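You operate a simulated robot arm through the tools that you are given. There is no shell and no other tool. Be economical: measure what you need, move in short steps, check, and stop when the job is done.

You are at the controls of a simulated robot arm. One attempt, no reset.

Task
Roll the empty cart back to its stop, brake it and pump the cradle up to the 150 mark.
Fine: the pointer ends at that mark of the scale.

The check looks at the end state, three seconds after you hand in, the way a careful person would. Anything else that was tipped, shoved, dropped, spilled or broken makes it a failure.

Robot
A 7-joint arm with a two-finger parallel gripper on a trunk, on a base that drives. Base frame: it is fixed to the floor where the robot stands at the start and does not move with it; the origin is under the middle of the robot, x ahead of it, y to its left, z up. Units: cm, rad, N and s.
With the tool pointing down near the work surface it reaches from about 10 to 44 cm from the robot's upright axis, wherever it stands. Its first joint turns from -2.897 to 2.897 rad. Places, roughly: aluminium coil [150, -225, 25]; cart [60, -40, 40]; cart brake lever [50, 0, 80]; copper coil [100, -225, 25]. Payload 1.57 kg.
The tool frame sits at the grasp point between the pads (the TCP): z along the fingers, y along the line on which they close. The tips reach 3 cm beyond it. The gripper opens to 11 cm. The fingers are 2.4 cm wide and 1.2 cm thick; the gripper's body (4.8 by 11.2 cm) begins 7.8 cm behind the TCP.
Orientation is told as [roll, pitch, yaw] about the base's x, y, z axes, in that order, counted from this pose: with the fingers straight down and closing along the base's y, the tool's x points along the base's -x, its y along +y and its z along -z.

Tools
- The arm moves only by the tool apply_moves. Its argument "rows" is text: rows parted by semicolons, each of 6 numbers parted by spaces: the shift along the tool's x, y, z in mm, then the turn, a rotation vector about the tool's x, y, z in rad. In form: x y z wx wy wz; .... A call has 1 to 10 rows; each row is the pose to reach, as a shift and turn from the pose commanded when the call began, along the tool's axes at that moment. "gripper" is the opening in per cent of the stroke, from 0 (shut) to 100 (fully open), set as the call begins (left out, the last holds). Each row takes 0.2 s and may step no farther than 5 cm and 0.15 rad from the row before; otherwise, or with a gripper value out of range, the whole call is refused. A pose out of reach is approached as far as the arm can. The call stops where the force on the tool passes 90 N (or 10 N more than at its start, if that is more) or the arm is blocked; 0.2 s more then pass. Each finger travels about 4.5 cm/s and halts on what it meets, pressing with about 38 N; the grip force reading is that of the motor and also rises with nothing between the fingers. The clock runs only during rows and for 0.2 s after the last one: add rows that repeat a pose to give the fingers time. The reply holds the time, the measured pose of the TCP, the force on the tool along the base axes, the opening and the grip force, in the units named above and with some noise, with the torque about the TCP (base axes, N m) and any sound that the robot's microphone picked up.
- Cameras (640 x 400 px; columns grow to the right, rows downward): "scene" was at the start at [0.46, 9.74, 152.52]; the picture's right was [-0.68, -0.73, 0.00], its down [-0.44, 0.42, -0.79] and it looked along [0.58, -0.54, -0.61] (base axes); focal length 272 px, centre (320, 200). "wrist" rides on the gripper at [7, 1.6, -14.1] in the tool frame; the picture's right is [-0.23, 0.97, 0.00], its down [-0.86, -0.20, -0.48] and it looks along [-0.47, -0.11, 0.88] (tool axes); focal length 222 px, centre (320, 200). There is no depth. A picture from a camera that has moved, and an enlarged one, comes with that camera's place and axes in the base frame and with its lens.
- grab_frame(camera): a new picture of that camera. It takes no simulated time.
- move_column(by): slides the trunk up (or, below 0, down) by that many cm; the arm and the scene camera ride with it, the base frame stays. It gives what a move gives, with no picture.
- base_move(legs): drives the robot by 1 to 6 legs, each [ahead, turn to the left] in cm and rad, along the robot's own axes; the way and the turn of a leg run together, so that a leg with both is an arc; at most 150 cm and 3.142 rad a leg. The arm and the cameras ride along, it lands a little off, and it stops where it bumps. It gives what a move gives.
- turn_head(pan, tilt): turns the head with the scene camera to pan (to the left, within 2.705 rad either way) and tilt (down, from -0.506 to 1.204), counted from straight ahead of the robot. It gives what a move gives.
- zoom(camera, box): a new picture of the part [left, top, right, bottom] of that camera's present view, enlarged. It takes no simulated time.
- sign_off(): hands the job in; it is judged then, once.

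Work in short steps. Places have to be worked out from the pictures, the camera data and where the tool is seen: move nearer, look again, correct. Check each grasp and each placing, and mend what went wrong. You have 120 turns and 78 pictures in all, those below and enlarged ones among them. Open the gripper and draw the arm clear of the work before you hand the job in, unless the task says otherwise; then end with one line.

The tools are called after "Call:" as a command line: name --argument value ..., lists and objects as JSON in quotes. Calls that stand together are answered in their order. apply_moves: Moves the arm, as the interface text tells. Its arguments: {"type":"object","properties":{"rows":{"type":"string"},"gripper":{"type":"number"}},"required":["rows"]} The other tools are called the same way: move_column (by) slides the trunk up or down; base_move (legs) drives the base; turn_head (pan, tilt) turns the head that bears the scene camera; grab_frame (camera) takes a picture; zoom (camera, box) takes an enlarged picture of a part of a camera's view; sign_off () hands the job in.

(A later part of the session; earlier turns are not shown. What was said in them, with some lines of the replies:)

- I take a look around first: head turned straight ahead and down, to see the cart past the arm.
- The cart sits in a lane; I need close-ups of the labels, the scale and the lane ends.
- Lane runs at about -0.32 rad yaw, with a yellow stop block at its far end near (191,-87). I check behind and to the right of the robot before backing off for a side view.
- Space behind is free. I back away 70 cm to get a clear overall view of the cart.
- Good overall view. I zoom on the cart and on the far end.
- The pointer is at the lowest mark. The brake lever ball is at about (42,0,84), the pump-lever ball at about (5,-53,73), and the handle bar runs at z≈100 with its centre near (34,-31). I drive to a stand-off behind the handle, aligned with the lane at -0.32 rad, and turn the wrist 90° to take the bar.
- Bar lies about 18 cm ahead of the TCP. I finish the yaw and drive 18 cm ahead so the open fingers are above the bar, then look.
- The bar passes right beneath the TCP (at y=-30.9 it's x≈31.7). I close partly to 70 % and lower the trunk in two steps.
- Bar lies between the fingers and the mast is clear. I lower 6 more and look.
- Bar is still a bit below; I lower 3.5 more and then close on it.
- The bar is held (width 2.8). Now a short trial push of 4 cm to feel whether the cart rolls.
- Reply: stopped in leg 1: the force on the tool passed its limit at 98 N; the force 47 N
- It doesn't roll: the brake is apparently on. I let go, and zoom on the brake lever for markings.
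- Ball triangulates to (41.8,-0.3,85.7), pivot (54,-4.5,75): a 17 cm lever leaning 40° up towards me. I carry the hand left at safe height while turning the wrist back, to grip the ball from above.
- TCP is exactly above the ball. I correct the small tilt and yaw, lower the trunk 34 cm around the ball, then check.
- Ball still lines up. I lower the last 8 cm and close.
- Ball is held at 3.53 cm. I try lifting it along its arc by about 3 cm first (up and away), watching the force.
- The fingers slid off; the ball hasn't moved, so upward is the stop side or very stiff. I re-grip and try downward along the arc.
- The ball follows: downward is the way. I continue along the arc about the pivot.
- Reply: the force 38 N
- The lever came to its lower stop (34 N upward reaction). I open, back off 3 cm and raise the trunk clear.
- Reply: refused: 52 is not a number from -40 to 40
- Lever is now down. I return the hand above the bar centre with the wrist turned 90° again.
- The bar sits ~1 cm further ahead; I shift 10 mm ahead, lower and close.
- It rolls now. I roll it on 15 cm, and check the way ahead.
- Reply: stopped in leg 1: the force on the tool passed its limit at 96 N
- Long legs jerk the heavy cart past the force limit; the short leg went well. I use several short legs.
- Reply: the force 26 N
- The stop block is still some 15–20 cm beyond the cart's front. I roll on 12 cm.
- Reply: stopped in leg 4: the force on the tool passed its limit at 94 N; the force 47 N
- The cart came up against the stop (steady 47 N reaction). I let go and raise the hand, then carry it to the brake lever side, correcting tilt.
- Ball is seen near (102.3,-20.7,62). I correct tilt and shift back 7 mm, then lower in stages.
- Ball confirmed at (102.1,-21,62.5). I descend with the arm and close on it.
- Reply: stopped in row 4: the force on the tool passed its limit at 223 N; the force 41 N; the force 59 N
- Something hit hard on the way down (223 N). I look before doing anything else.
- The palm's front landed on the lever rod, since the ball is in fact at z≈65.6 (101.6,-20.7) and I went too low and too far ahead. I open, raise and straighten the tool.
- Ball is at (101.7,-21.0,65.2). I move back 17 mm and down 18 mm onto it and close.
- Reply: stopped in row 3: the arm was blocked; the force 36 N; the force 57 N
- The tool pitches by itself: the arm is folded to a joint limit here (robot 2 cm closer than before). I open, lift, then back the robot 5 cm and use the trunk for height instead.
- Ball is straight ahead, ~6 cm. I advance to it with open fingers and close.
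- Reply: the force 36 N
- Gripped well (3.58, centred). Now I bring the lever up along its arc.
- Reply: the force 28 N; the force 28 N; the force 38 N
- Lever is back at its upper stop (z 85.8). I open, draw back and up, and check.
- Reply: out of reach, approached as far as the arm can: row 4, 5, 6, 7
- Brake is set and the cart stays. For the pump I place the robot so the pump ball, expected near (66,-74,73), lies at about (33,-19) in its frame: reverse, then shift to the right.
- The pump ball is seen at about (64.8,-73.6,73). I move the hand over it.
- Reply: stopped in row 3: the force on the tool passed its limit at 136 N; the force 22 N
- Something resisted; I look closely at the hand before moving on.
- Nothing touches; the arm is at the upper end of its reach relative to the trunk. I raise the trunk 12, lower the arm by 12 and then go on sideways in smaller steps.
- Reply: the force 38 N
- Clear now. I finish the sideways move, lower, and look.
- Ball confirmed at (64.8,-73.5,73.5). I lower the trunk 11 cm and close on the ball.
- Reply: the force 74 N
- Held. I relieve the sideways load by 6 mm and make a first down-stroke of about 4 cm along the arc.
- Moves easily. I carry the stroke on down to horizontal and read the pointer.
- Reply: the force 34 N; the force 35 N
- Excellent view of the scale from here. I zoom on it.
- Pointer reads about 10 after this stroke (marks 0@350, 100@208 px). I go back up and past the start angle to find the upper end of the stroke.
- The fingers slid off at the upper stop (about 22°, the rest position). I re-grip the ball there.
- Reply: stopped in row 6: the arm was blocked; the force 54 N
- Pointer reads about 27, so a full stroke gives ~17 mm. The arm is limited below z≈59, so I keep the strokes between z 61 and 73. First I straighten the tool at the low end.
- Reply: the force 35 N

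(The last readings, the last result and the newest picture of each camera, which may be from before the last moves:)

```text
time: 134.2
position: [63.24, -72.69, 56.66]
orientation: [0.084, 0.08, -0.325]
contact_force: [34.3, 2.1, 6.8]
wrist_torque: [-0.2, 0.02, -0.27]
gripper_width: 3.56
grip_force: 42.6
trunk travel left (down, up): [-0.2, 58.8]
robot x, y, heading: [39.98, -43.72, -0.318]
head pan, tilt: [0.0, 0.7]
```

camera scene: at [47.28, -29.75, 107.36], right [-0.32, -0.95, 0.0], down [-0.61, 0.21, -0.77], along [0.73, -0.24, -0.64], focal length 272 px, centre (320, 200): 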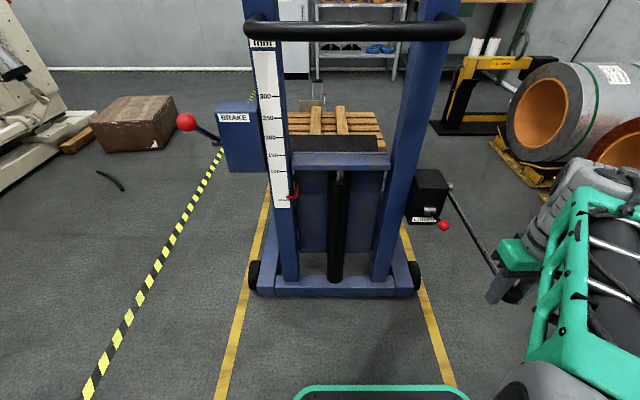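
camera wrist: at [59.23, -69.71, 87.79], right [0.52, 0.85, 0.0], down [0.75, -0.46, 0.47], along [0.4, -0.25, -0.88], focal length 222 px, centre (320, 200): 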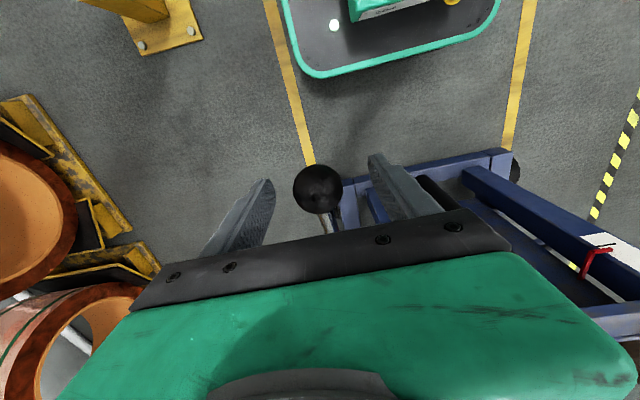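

The arm is at a joint limit there; I move up along the arc to get out of it.

Call:
apply_moves --rows "0 0 -25 0 0 0; 0 0 -50 0.03 -0.03 0; -5 0 -75 0.06 -0.06 0; -10 0 -100 0.08 -0.08 0; -10 0 -100 0.08 -0.08 0"

```text
time: 135.4
position: [63.93, -73.0, 69.97]
orientation: [-0.071, -0.07, -0.324]
contact_force: [15.3, 0.6, -5.0]
wrist_torque: [0.24, 0.87, -0.07]
gripper_width: 3.52
grip_force: 42.4
trunk travel left (down, up): [-0.2, 58.8]
robot x, y, heading: [39.8, -43.91, -0.317]
head pan, tilt: [0.0, 0.7]
```

Call:
apply_moves --rows "0 0 0 -0.035 0.035 0; 0 0 0 -0.071 0.07 0; 0 0 0 -0.071 0.07 0"

```text
time: 136.2
position: [63.9, -72.95, 70.17]
orientation: [-0.018, -0.018, -0.328]
contact_force: [4.8, 0.7, 4.7]
wrist_torque: [-0.51, -1.04, -0.01]
gripper_width: 3.51
grip_force: 42.0
trunk travel left (down, up): [-0.2, 58.8]
robot x, y, heading: [39.92, -43.63, -0.318]
head pan, tilt: [0.0, 0.7]
```

Straight again. Now one regular cycle: up to 21°, down to horizontal.

Call:
apply_moves --rows "-5 0 -14 -0.018 0.018 0; -9 0 -26 -0.018 0.018 0; -4 0 -10 -0.018 0.018 0; 3 0 10 -0.018 0.018 0; 9 0 40 -0.018 0.018 0; 12 0 70 -0.018 0.018 0; 13 0 90 -0.018 0.018 0"

Call:
apply_moves --rows "-1 0 -30 0 0 0; -5 0 -60 0 0 0; -12 0 -90 0 0 0; -20 0 -114 0 0 0; -12 0 -90 0 0 0; -5 0 -60 0 0 0; -1 0 -30 0 0 0; 0 0 0 0 0 0"

Call:
zoom --camera "scene" --box '[225, 130, 345, 210]'

```text
time: 137.7
position: [64.53, -72.81, 62.51]
orientation: [0.004, 0.006, -0.285]
contact_force: [-13.0, -84.1, 2.9]
wrist_torque: [2.13, -0.85, 1.19]
gripper_width: 3.41
grip_force: 42.1
trunk travel left (down, up): [-0.2, 58.8]
robot x, y, heading: [39.88, -43.84, -0.336]
head pan, tilt: [0.0, 0.7]
stopped in row 7: the force on the tool passed its limit at 116 N (the readings are from after the stop); the commanded pose is now the measured one
```

```text
time: 139.5
position: [63.54, -72.83, 62.57]
orientation: [0.016, 0.016, -0.311]
contact_force: [-49.4, -63.0, 7.2]
wrist_torque: [0.55, -1.24, 0.42]
gripper_width: 3.51
grip_force: 42.5
trunk travel left (down, up): [-0.2, 58.8]
robot x, y, heading: [39.88, -43.79, -0.334]
head pan, tilt: [0.0, 0.7]
```

```text
5.00 times, centred on (285, 170) of scene
camera zoom: at [47.17, -30.02, 107.39], right [-0.33, -0.94, 0.0], down [-0.61, 0.21, -0.77], along [0.72, -0.25, -0.64], focal length 1363 px, centre (495, 350)
```

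zoom: 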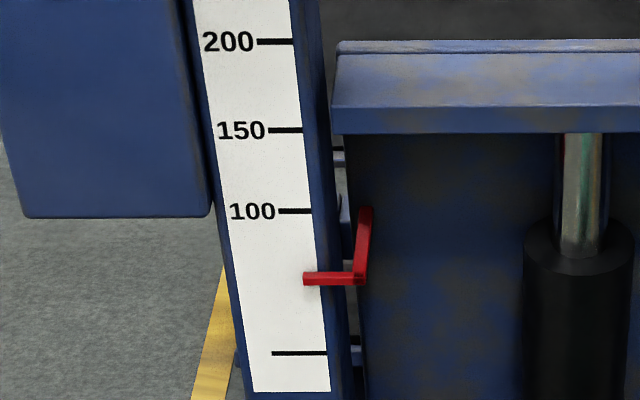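

Pointer ≈55. The arm nears its limit below z≈63, so I'll use the upper part of the stroke only (z 64–73). First I relieve the sideways load.

Call:
apply_moves --rows "3 -3 -20 0.008 -0.008 0.005; 4 -6 -40 0.016 -0.016 0.01; 2 -6 -50 0.016 -0.016 0.01; 2 -6 -50 0.016 -0.016 0.01"

```text
time: 140.5
position: [63.75, -72.91, 67.34]
orientation: [-0.003, 0.005, -0.309]
contact_force: [42.4, 21.6, -7.0]
wrist_torque: [-0.28, 0.5, -0.43]
gripper_width: 3.53
grip_force: 42.4
trunk travel left (down, up): [-0.2, 58.8]
robot x, y, heading: [39.88, -43.8, -0.325]
head pan, tilt: [0.0, 0.7]
```

Call:
apply_moves --rows "-6 2 -20 0 0 0; -12 2 -40 0 0 0; -18 2 -56 0 0 0; -12 2 -40 0 0 0; -6 2 -20 0 0 0; -2 2 0 0 0 0; 1 2 20 0 0 0; 3 2 33 0 0 0"

```text
time: 142.3
position: [63.19, -72.82, 64.21]
orientation: [-0.002, 0.003, -0.31]
contact_force: [-4.3, 31.9, 6.7]
wrist_torque: [-0.71, -0.94, -0.03]
gripper_width: 3.57
grip_force: 43.0
out of reach, approached as far as the arm can: row 2
trunk travel left (down, up): [-0.2, 58.8]
robot x, y, heading: [40.21, -43.79, -0.325]
head pan, tilt: [0.0, 0.7]
```

Call:
apply_moves --rows "-4 1 -28 0 0 0; -11 1 -58 0 0 0; -20 1 -86 0 0 0; -11 1 -58 0 0 0; -4 1 -28 0 0 0; 0 1 0 0 0 0; 0 1 0 0 0 0"

Call:
apply_moves --rows "-4 0 -28 0 0 0; -11 0 -58 0 0 0; -20 0 -86 0 0 0; -11 0 -58 0 0 0; -4 0 -28 0 0 0; 0 0 0 0 0 0; 0 0 0 0 0 0"

Call:
zoom --camera "scene" --box '[225, 130, 345, 210]'

```text
time: 143.9
position: [63.31, -72.74, 64.05]
orientation: [0.0, 0.003, -0.317]
contact_force: [-33.9, -16.1, 8.9]
wrist_torque: [-0.03, -1.17, 0.0]
gripper_width: 3.52
grip_force: 42.5
trunk travel left (down, up): [-0.2, 58.8]
robot x, y, heading: [39.99, -43.93, -0.335]
head pan, tilt: [0.0, 0.7]
```

```text
time: 145.5
position: [63.31, -72.84, 64.36]
orientation: [-0.002, 0.005, -0.315]
contact_force: [-24.1, -11.5, 8.6]
wrist_torque: [-0.21, -1.23, -0.03]
gripper_width: 3.52
grip_force: 42.6
trunk travel left (down, up): [-0.2, 58.8]
robot x, y, heading: [39.97, -43.8, -0.329]
head pan, tilt: [0.0, 0.7]
```

```text
5.00 times, centred on (285, 170) of scene
camera zoom: at [47.2, -29.72, 107.35], right [-0.32, -0.95, 0.0], down [-0.61, 0.21, -0.77], along [0.73, -0.25, -0.64], focal length 1363 px, centre (495, 350)
```

zoom: 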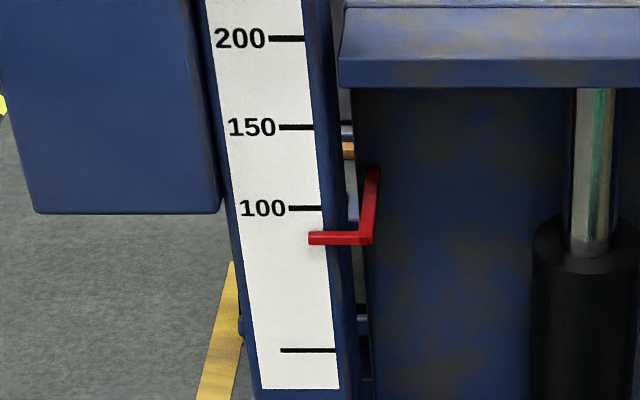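

Pointer ≈80; each cycle gives ~8.4 mm. I do six more cycles.

Call:
apply_moves --rows "-4 0 -28 0 0 0; -11 0 -58 0 0 0; -20 0 -86 0 0 0; -11 0 -58 0 0 0; -4 0 -28 0 0 0; 0 0 0 0 0 0; 0 0 0 0 0 0"

Call:
apply_moves --rows "-4 0 -28 0 0 0; -11 0 -58 0 0 0; -20 0 -86 0 0 0; -11 0 -58 0 0 0; -4 0 -28 0 0 0; 0 0 0 0 0 0; 0 0 0 0 0 0"

Call:
apply_moves --rows "-4 0 -28 0 0 0; -11 0 -58 0 0 0; -20 0 -86 0 0 0; -11 0 -58 0 0 0; -4 0 -28 0 0 0; 0 0 0 0 0 0; 0 0 0 0 0 0"

Call:
zoom --camera "scene" --box '[225, 130, 345, 210]'

```text
time: 147.1
position: [63.25, -72.67, 64.18]
orientation: [0.0, 0.005, -0.313]
contact_force: [-34.3, -17.0, 9.1]
wrist_torque: [0.07, -1.31, -0.05]
gripper_width: 3.53
grip_force: 42.5
trunk travel left (down, up): [-0.2, 58.8]
robot x, y, heading: [39.52, -43.79, -0.331]
head pan, tilt: [0.0, 0.7]
```

```text
time: 148.7
position: [63.12, -72.68, 64.18]
orientation: [0.002, 0.003, -0.317]
contact_force: [-37.6, -44.6, 8.3]
wrist_torque: [0.47, -1.53, -0.12]
gripper_width: 3.54
grip_force: 42.6
trunk travel left (down, up): [-0.2, 58.8]
robot x, y, heading: [39.8, -43.73, -0.334]
head pan, tilt: [0.0, 0.7]
```

```text
time: 150.3
position: [63.32, -72.81, 63.99]
orientation: [0.001, 0.003, -0.315]
contact_force: [-34.9, -9.9, 9.2]
wrist_torque: [0.01, -1.14, -0.04]
gripper_width: 3.51
grip_force: 42.0
trunk travel left (down, up): [-0.2, 58.8]
robot x, y, heading: [39.86, -43.46, -0.327]
head pan, tilt: [0.0, 0.7]
```

```text
5.00 times, centred on (285, 170) of scene
camera zoom: at [47.12, -29.79, 107.35], right [-0.32, -0.95, 0.0], down [-0.61, 0.21, -0.77], along [0.73, -0.25, -0.64], focal length 1363 px, centre (495, 350)
```

zoom: 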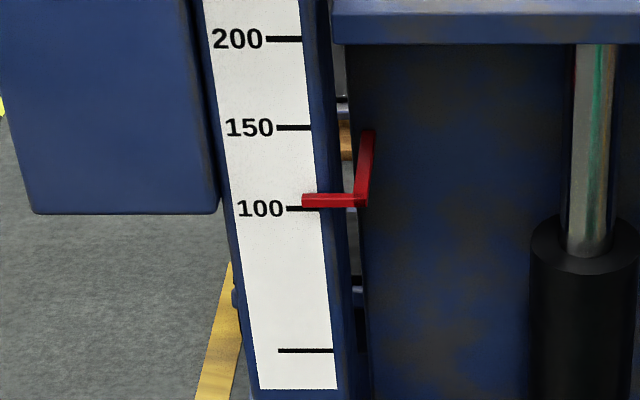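

Pointer ≈105. Four more cycles should bring about 138.

Call:
apply_moves --rows "-4 0 -28 0 0 0; -11 0 -58 0 0 0; -20 0 -86 0 0 0; -11 0 -58 0 0 0; -4 0 -28 0 0 0; 0 0 0 0 0 0; 0 0 0 0 0 0"

Call:
apply_moves --rows "-4 0 -28 0 0 0; -11 0 -58 0 0 0; -20 0 -86 0 0 0; -11 0 -58 0 0 0; -4 0 -28 0 0 0; 0 0 0 0 0 0; 0 0 0 0 0 0"

Call:
apply_moves --rows "-4 0 -28 0 0 0; -11 0 -58 0 0 0; -20 0 -86 0 0 0; -11 0 -58 0 0 0; -4 0 -28 0 0 0; 0 0 0 0 0 0; 0 0 0 0 0 0"

Call:
apply_moves --rows "-4 0 -28 0 0 0; -11 0 -58 0 0 0; -20 0 -86 0 0 0; -11 0 -58 0 0 0; -4 0 -28 0 0 0; 0 0 0 0 0 0; 0 0 0 0 0 0"

Call:
zoom --camera "scene" --box '[240, 130, 320, 183]'

```text
time: 151.9
position: [63.14, -72.59, 64.24]
orientation: [-0.002, 0.003, -0.314]
contact_force: [-25.7, 13.8, 9.8]
wrist_torque: [-0.5, -1.07, 0.04]
gripper_width: 3.5
grip_force: 42.5
trunk travel left (down, up): [-0.2, 58.8]
robot x, y, heading: [39.95, -43.76, -0.325]
head pan, tilt: [0.0, 0.7]
```

```text
time: 153.5
position: [63.11, -72.87, 64.31]
orientation: [-0.002, 0.001, -0.314]
contact_force: [-15.1, 5.4, 7.8]
wrist_torque: [-0.55, -1.21, -0.06]
gripper_width: 3.57
grip_force: 42.3
trunk travel left (down, up): [-0.2, 58.8]
robot x, y, heading: [40.14, -43.59, -0.33]
head pan, tilt: [0.0, 0.7]
```

```text
time: 155.1
position: [62.93, -72.57, 64.28]
orientation: [-0.003, 0.0, -0.313]
contact_force: [-19.9, 0.4, 7.9]
wrist_torque: [-0.49, -1.22, -0.07]
gripper_width: 3.56
grip_force: 42.0
trunk travel left (down, up): [-0.2, 58.8]
robot x, y, heading: [39.43, -43.61, -0.326]
head pan, tilt: [0.0, 0.7]
```

```text
time: 156.7
position: [63.31, -72.66, 64.23]
orientation: [0.0, 0.003, -0.315]
contact_force: [-36.7, -18.7, 9.1]
wrist_torque: [0.13, -1.31, -0.03]
gripper_width: 3.55
grip_force: 42.9
trunk travel left (down, up): [-0.2, 58.8]
robot x, y, heading: [40.17, -43.8, -0.332]
head pan, tilt: [0.0, 0.7]
```

```text
7.55 times, centred on (280, 156) of scene
camera zoom: at [47.13, -29.86, 107.36], right [-0.32, -0.95, 0.0], down [-0.61, 0.21, -0.77], along [0.72, -0.25, -0.64], focal length 2057 px, centre (622, 528)
```

zoom: 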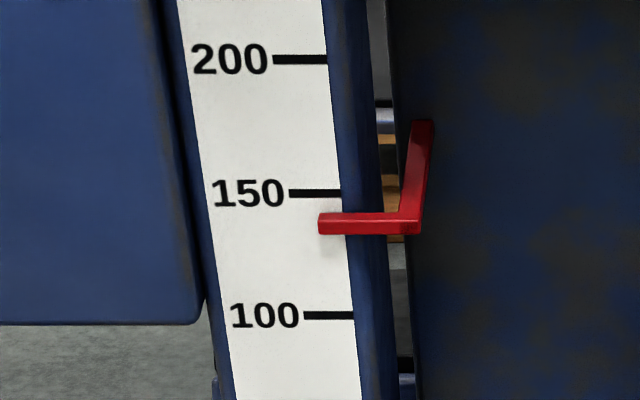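

The pointer now shows just under 150 (≈138–141), but it stands a little in front of the scale, so seen from above there is parallax. I let go and back off to view it from a flatter angle.

Call:
apply_moves --rows "0 0 0 0 0 0; 0 0 0 0 0 0; 0 0 0 0 0 0; 10 0 -30 0 0 0; 20 0 -60 0 0 0; 20 0 -100 0 0 0" --gripper 72

Call:
base_move --legs '[[-110, 0]]'

Call:
turn_head --pan 0.0 --tilt 0.3

Call:
grab_frame --camera "scene"

```text
time: 158.1
position: [61.58, -72.02, 74.18]
orientation: [-0.001, 0.005, -0.312]
contact_force: [0.7, 1.3, -1.1]
wrist_torque: [0.02, 0.05, -0.01]
gripper_width: 7.93
grip_force: 0.0
trunk travel left (down, up): [-0.2, 58.8]
robot x, y, heading: [39.8, -43.89, -0.329]
head pan, tilt: [0.0, 0.7]
```

```text
time: 163.8
position: [-42.49, -37.04, 74.21]
orientation: [-0.003, 0.001, -0.293]
contact_force: [0.2, 0.3, -0.3]
wrist_torque: [-0.01, 0.0, 0.02]
gripper_width: 7.94
grip_force: 0.1
trunk travel left (down, up): [-0.2, 58.8]
robot x, y, heading: [-64.54, -9.02, -0.312]
head pan, tilt: [0.0, 0.7]
```

```text
time: 164.6
position: [-42.44, -37.07, 74.3]
orientation: [-0.002, 0.002, -0.294]
contact_force: [0.5, 0.4, 0.3]
wrist_torque: [0.03, 0.0, 0.02]
gripper_width: 7.94
grip_force: 0.0
trunk travel left (down, up): [-0.2, 58.8]
robot x, y, heading: [-64.57, -8.95, -0.309]
head pan, tilt: [0.0, 0.3]
```

```text
8 pictures are left
camera scene: at [-56.55, 4.77, 110.94], right [-0.31, -0.95, 0.0], down [-0.28, 0.09, -0.95], along [0.91, -0.29, -0.3], focal length 272 px, centre (320, 200)
```

scene: 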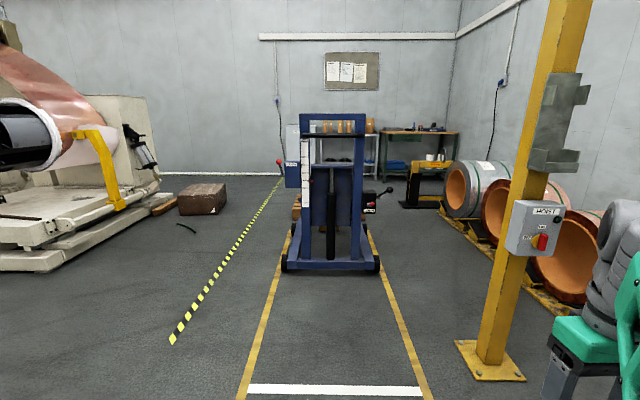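

Call:
zoom --camera "scene" --box '[291, 168, 331, 194]'

```text
15.38 times, centred on (311, 181) of scene
camera zoom: at [-56.55, 4.77, 110.94], right [-0.31, -0.95, 0.0], down [-0.28, 0.09, -0.95], along [0.91, -0.29, -0.3], focal length 4193 px, centre (458, 492)
```

zoom: 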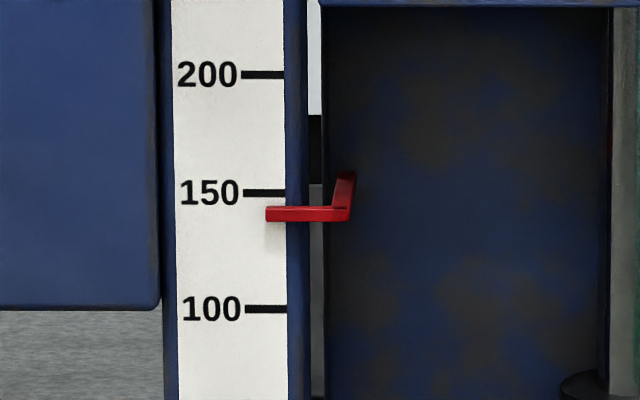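

From the flat angle: marks 150@193, 100@309 px, the pointer centre at 215. Combining both views, the pointer stands 12 mm in front of the scale and reads ≈143, so about 7 mm are missing, a bit less than one cycle. I return to the pump.

Call:
base_move --legs '[[0, -0.014], [109, 0]]'

Call:
grab_frame --camera "wrist"

```text
time: 170.5
position: [59.3, -72.32, 74.26]
orientation: [-0.003, 0.002, -0.315]
contact_force: [-0.3, 0.3, 0.3]
wrist_torque: [-0.02, -0.02, -0.01]
gripper_width: 7.93
grip_force: 0.0
trunk travel left (down, up): [-0.2, 58.8]
robot x, y, heading: [37.84, -43.64, -0.331]
head pan, tilt: [0.0, 0.3]
```

```text
6 pictures are left
camera wrist: at [53.23, -68.67, 88.54], right [0.52, 0.86, 0.0], down [0.75, -0.45, 0.48], along [0.41, -0.25, -0.88], focal length 222 px, centre (320, 200)
```

wrist: 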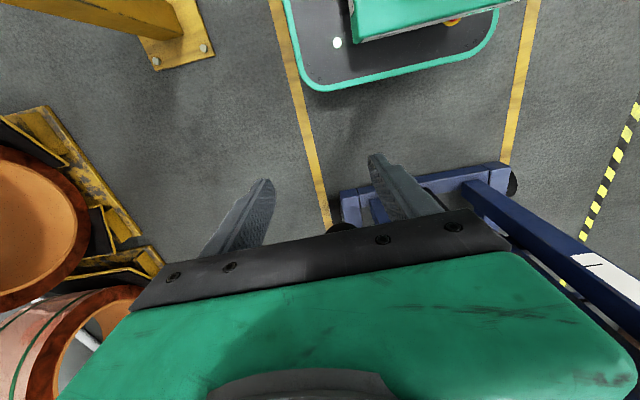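

The lever has come back up: the ball is seen near (65,-73.4,73). I advance onto it and close.

Call:
apply_moves --rows "-20 3 3 0 0 0; -40 5 6 0 0 0; -56 7 8 0 0 0; -56 7 8 0 0 0"

Call:
apply_moves --rows "0 0 0 0 0 0; 0 0 0 0 0 0; 0 0 0 0 0 0; 0 0 0 0 0 0; 0 0 0 0 0 0" --gripper 0

Call:
turn_head --pan 0.0 --tilt 0.7

Call:
zoom --camera "scene" --box '[240, 120, 320, 173]'

```text
time: 171.5
position: [64.76, -73.39, 73.43]
orientation: [-0.001, 0.002, -0.312]
contact_force: [-0.2, -0.7, -0.4]
wrist_torque: [0.03, -0.01, 0.03]
gripper_width: 7.93
grip_force: 0.0
trunk travel left (down, up): [-0.2, 58.8]
robot x, y, heading: [37.54, -44.3, -0.332]
head pan, tilt: [0.0, 0.3]
```

```text
time: 172.7
position: [64.72, -73.24, 73.47]
orientation: [-0.003, 0.003, -0.313]
contact_force: [1.5, 7.5, -0.1]
wrist_torque: [0.1, 0.1, 0.06]
gripper_width: 3.55
grip_force: 36.4
trunk travel left (down, up): [-0.2, 58.8]
robot x, y, heading: [37.48, -43.79, -0.334]
head pan, tilt: [0.0, 0.3]
```

```text
time: 173.6
position: [64.74, -73.3, 73.38]
orientation: [-0.004, 0.003, -0.312]
contact_force: [3.5, 10.9, -1.6]
wrist_torque: [0.04, 0.07, 0.07]
gripper_width: 3.52
grip_force: 42.5
trunk travel left (down, up): [-0.2, 58.8]
robot x, y, heading: [37.82, -44.15, -0.331]
head pan, tilt: [0.0, 0.7]
```

```text
7.55 times, centred on (280, 146) of scene
camera zoom: at [45.23, -29.86, 107.34], right [-0.32, -0.95, 0.0], down [-0.61, 0.21, -0.77], along [0.72, -0.25, -0.64], focal length 2057 px, centre (622, 604)
```

zoom: 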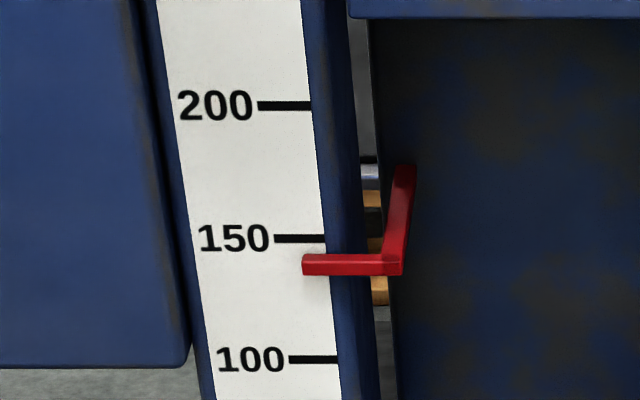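

Pointer now reads ≈142 after parallax (7 mm stand-off), so ~8 mm are missing. I press down 6.5 cm first, with a dwell, then read again.

Call:
apply_moves --rows "4 1 10 0 0 0; 7 1 20 0 0 0; 10 1 30 0 0 0; 13 1 40 0 0 0; 16 1 50 0 0 0; 19 1 65 0 0 0; 19 1 65 0 0 0; 19 1 65 0 0 0; 19 1 65 0 0 0; 19 1 65 0 0 0"

Call:
zoom --camera "scene" --box '[240, 120, 320, 173]'

```text
time: 175.8
position: [62.94, -72.62, 66.81]
orientation: [-0.001, 0.002, -0.315]
contact_force: [-17.5, 11.6, 7.9]
wrist_torque: [-0.2, -0.4, -0.01]
gripper_width: 3.56
grip_force: 42.4
trunk travel left (down, up): [-0.2, 58.8]
robot x, y, heading: [37.85, -43.63, -0.334]
head pan, tilt: [0.0, 0.7]
```

```text
7.55 times, centred on (280, 146) of scene
camera zoom: at [45.09, -29.82, 107.34], right [-0.33, -0.95, 0.0], down [-0.61, 0.21, -0.77], along [0.72, -0.25, -0.64], focal length 2057 px, centre (622, 604)
```

zoom: 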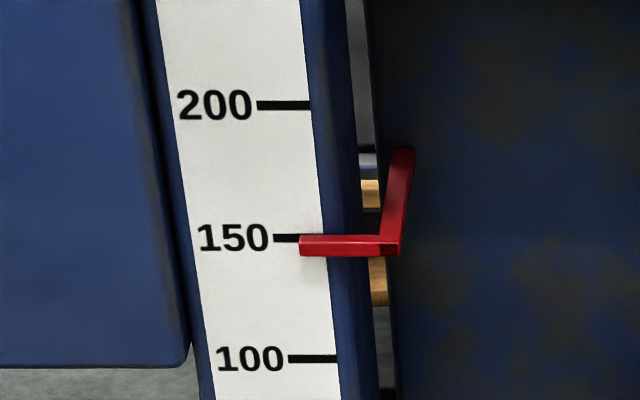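

Pointer moved up 7.7 mm; after parallax it is within about 1 mm below 150. I press a further 6 mm, dwell, then release and verify from afar.

Call:
apply_moves --rows "1 0 6 0 0 0; 1 0 6 0 0 0; 1 0 6 0 0 0; 1 0 6 0 0 0"

Call:
apply_moves --rows "0 0 0 0 0 0; 0 0 0 0 0 0; 0 0 0 0 0 0; 15 0 -2 0 0 0; 35 0 -5 0 0 0; 60 0 -10 0 0 0; 80 0 -30 0 0 0" --gripper 72

Call:
base_move --legs '[[-110, 0]]'

Call:
turn_head --pan 0.0 --tilt 0.3

Call:
zoom --camera "scene" --box '[281, 160, 341, 198]'

```text
time: 176.8
position: [62.86, -72.57, 66.26]
orientation: [-0.003, 0.0, -0.315]
contact_force: [-13.2, 6.3, 7.4]
wrist_torque: [-0.37, -0.88, 0.06]
gripper_width: 3.57
grip_force: 42.4
trunk travel left (down, up): [-0.2, 58.8]
robot x, y, heading: [37.71, -44.0, -0.337]
head pan, tilt: [0.0, 0.7]
```

```text
time: 178.4
position: [55.37, -70.29, 69.25]
orientation: [-0.001, 0.003, -0.314]
contact_force: [-0.6, 0.8, 0.0]
wrist_torque: [-0.04, -0.03, 0.02]
gripper_width: 7.9
grip_force: 0.0
trunk travel left (down, up): [-0.2, 58.8]
robot x, y, heading: [37.49, -44.24, -0.331]
head pan, tilt: [0.0, 0.7]
```

```text
time: 184.1
position: [-49.23, -35.05, 69.34]
orientation: [-0.001, 0.004, -0.294]
contact_force: [0.0, 0.2, 0.7]
wrist_torque: [-0.02, 0.02, 0.0]
gripper_width: 7.92
grip_force: 0.3
trunk travel left (down, up): [-0.2, 58.8]
robot x, y, heading: [-67.85, -8.85, -0.305]
head pan, tilt: [0.0, 0.7]
```

```text
time: 184.9
position: [-49.32, -35.03, 69.35]
orientation: [-0.002, 0.003, -0.293]
contact_force: [-1.3, 0.0, 0.2]
wrist_torque: [-0.02, 0.02, 0.02]
gripper_width: 7.92
grip_force: 0.0
trunk travel left (down, up): [-0.2, 58.8]
robot x, y, heading: [-67.82, -8.95, -0.311]
head pan, tilt: [0.0, 0.3]
```

```text
10.53 times, centred on (311, 179) of scene
camera zoom: at [-59.41, 4.87, 110.94], right [-0.31, -0.95, 0.0], down [-0.28, 0.09, -0.95], along [0.91, -0.29, -0.3], focal length 2869 px, centre (415, 421)
```

zoom: 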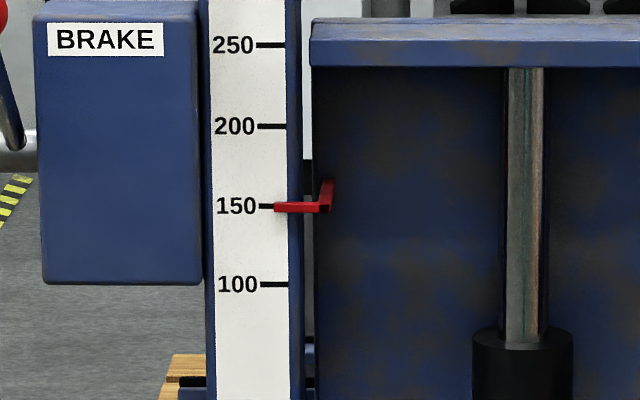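

The pointer stands at the 150 mark. One overall picture to make sure nothing else is disturbed.

Call:
grab_frame --camera "scene"

Call:
zoom --camera "scene" --box '[291, 183, 321, 201]'

```text
2 pictures are left
camera scene: at [-59.41, 4.87, 110.94], right [-0.31, -0.95, 0.0], down [-0.28, 0.09, -0.95], along [0.91, -0.29, -0.3], focal length 272 px, centre (320, 200)
```

scene: 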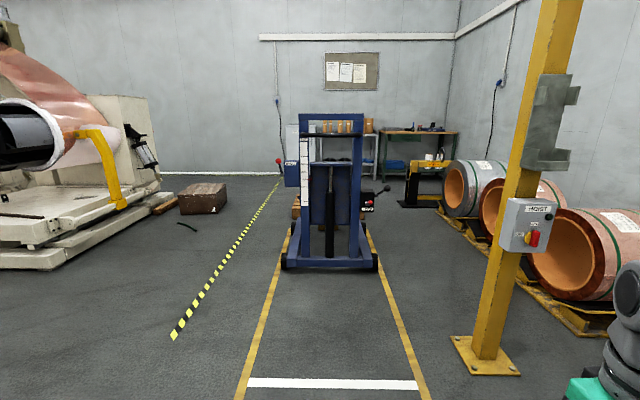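

```text
16.00 times, centred on (306, 192) of scene
camera zoom: at [-59.41, 4.87, 110.94], right [-0.31, -0.95, 0.0], down [-0.28, 0.09, -0.95], along [0.91, -0.29, -0.3], focal length 4360 px, centre (544, 328)
```

zoom: 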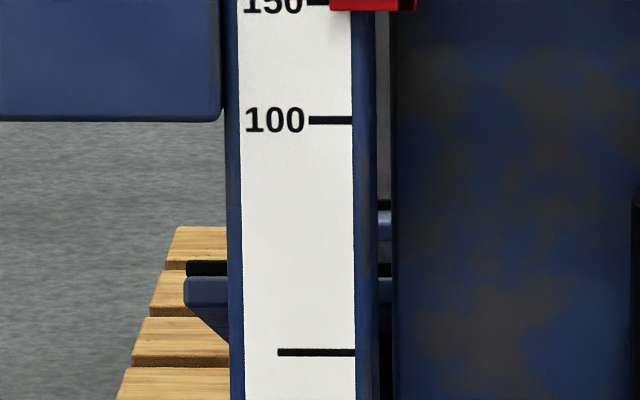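

Cart on the lane at its stop, brake lever up, pointer at 150, and everything else is undisturbed. The gripper is open and clear, so I hand in.

Call:
sign_off

```text
The job is handed in.
```

The cart is rolled up to the yellow stop block with its brake on. The cradle is pumped up so the pointer reads 150, to within about 1 mm by the last picture.
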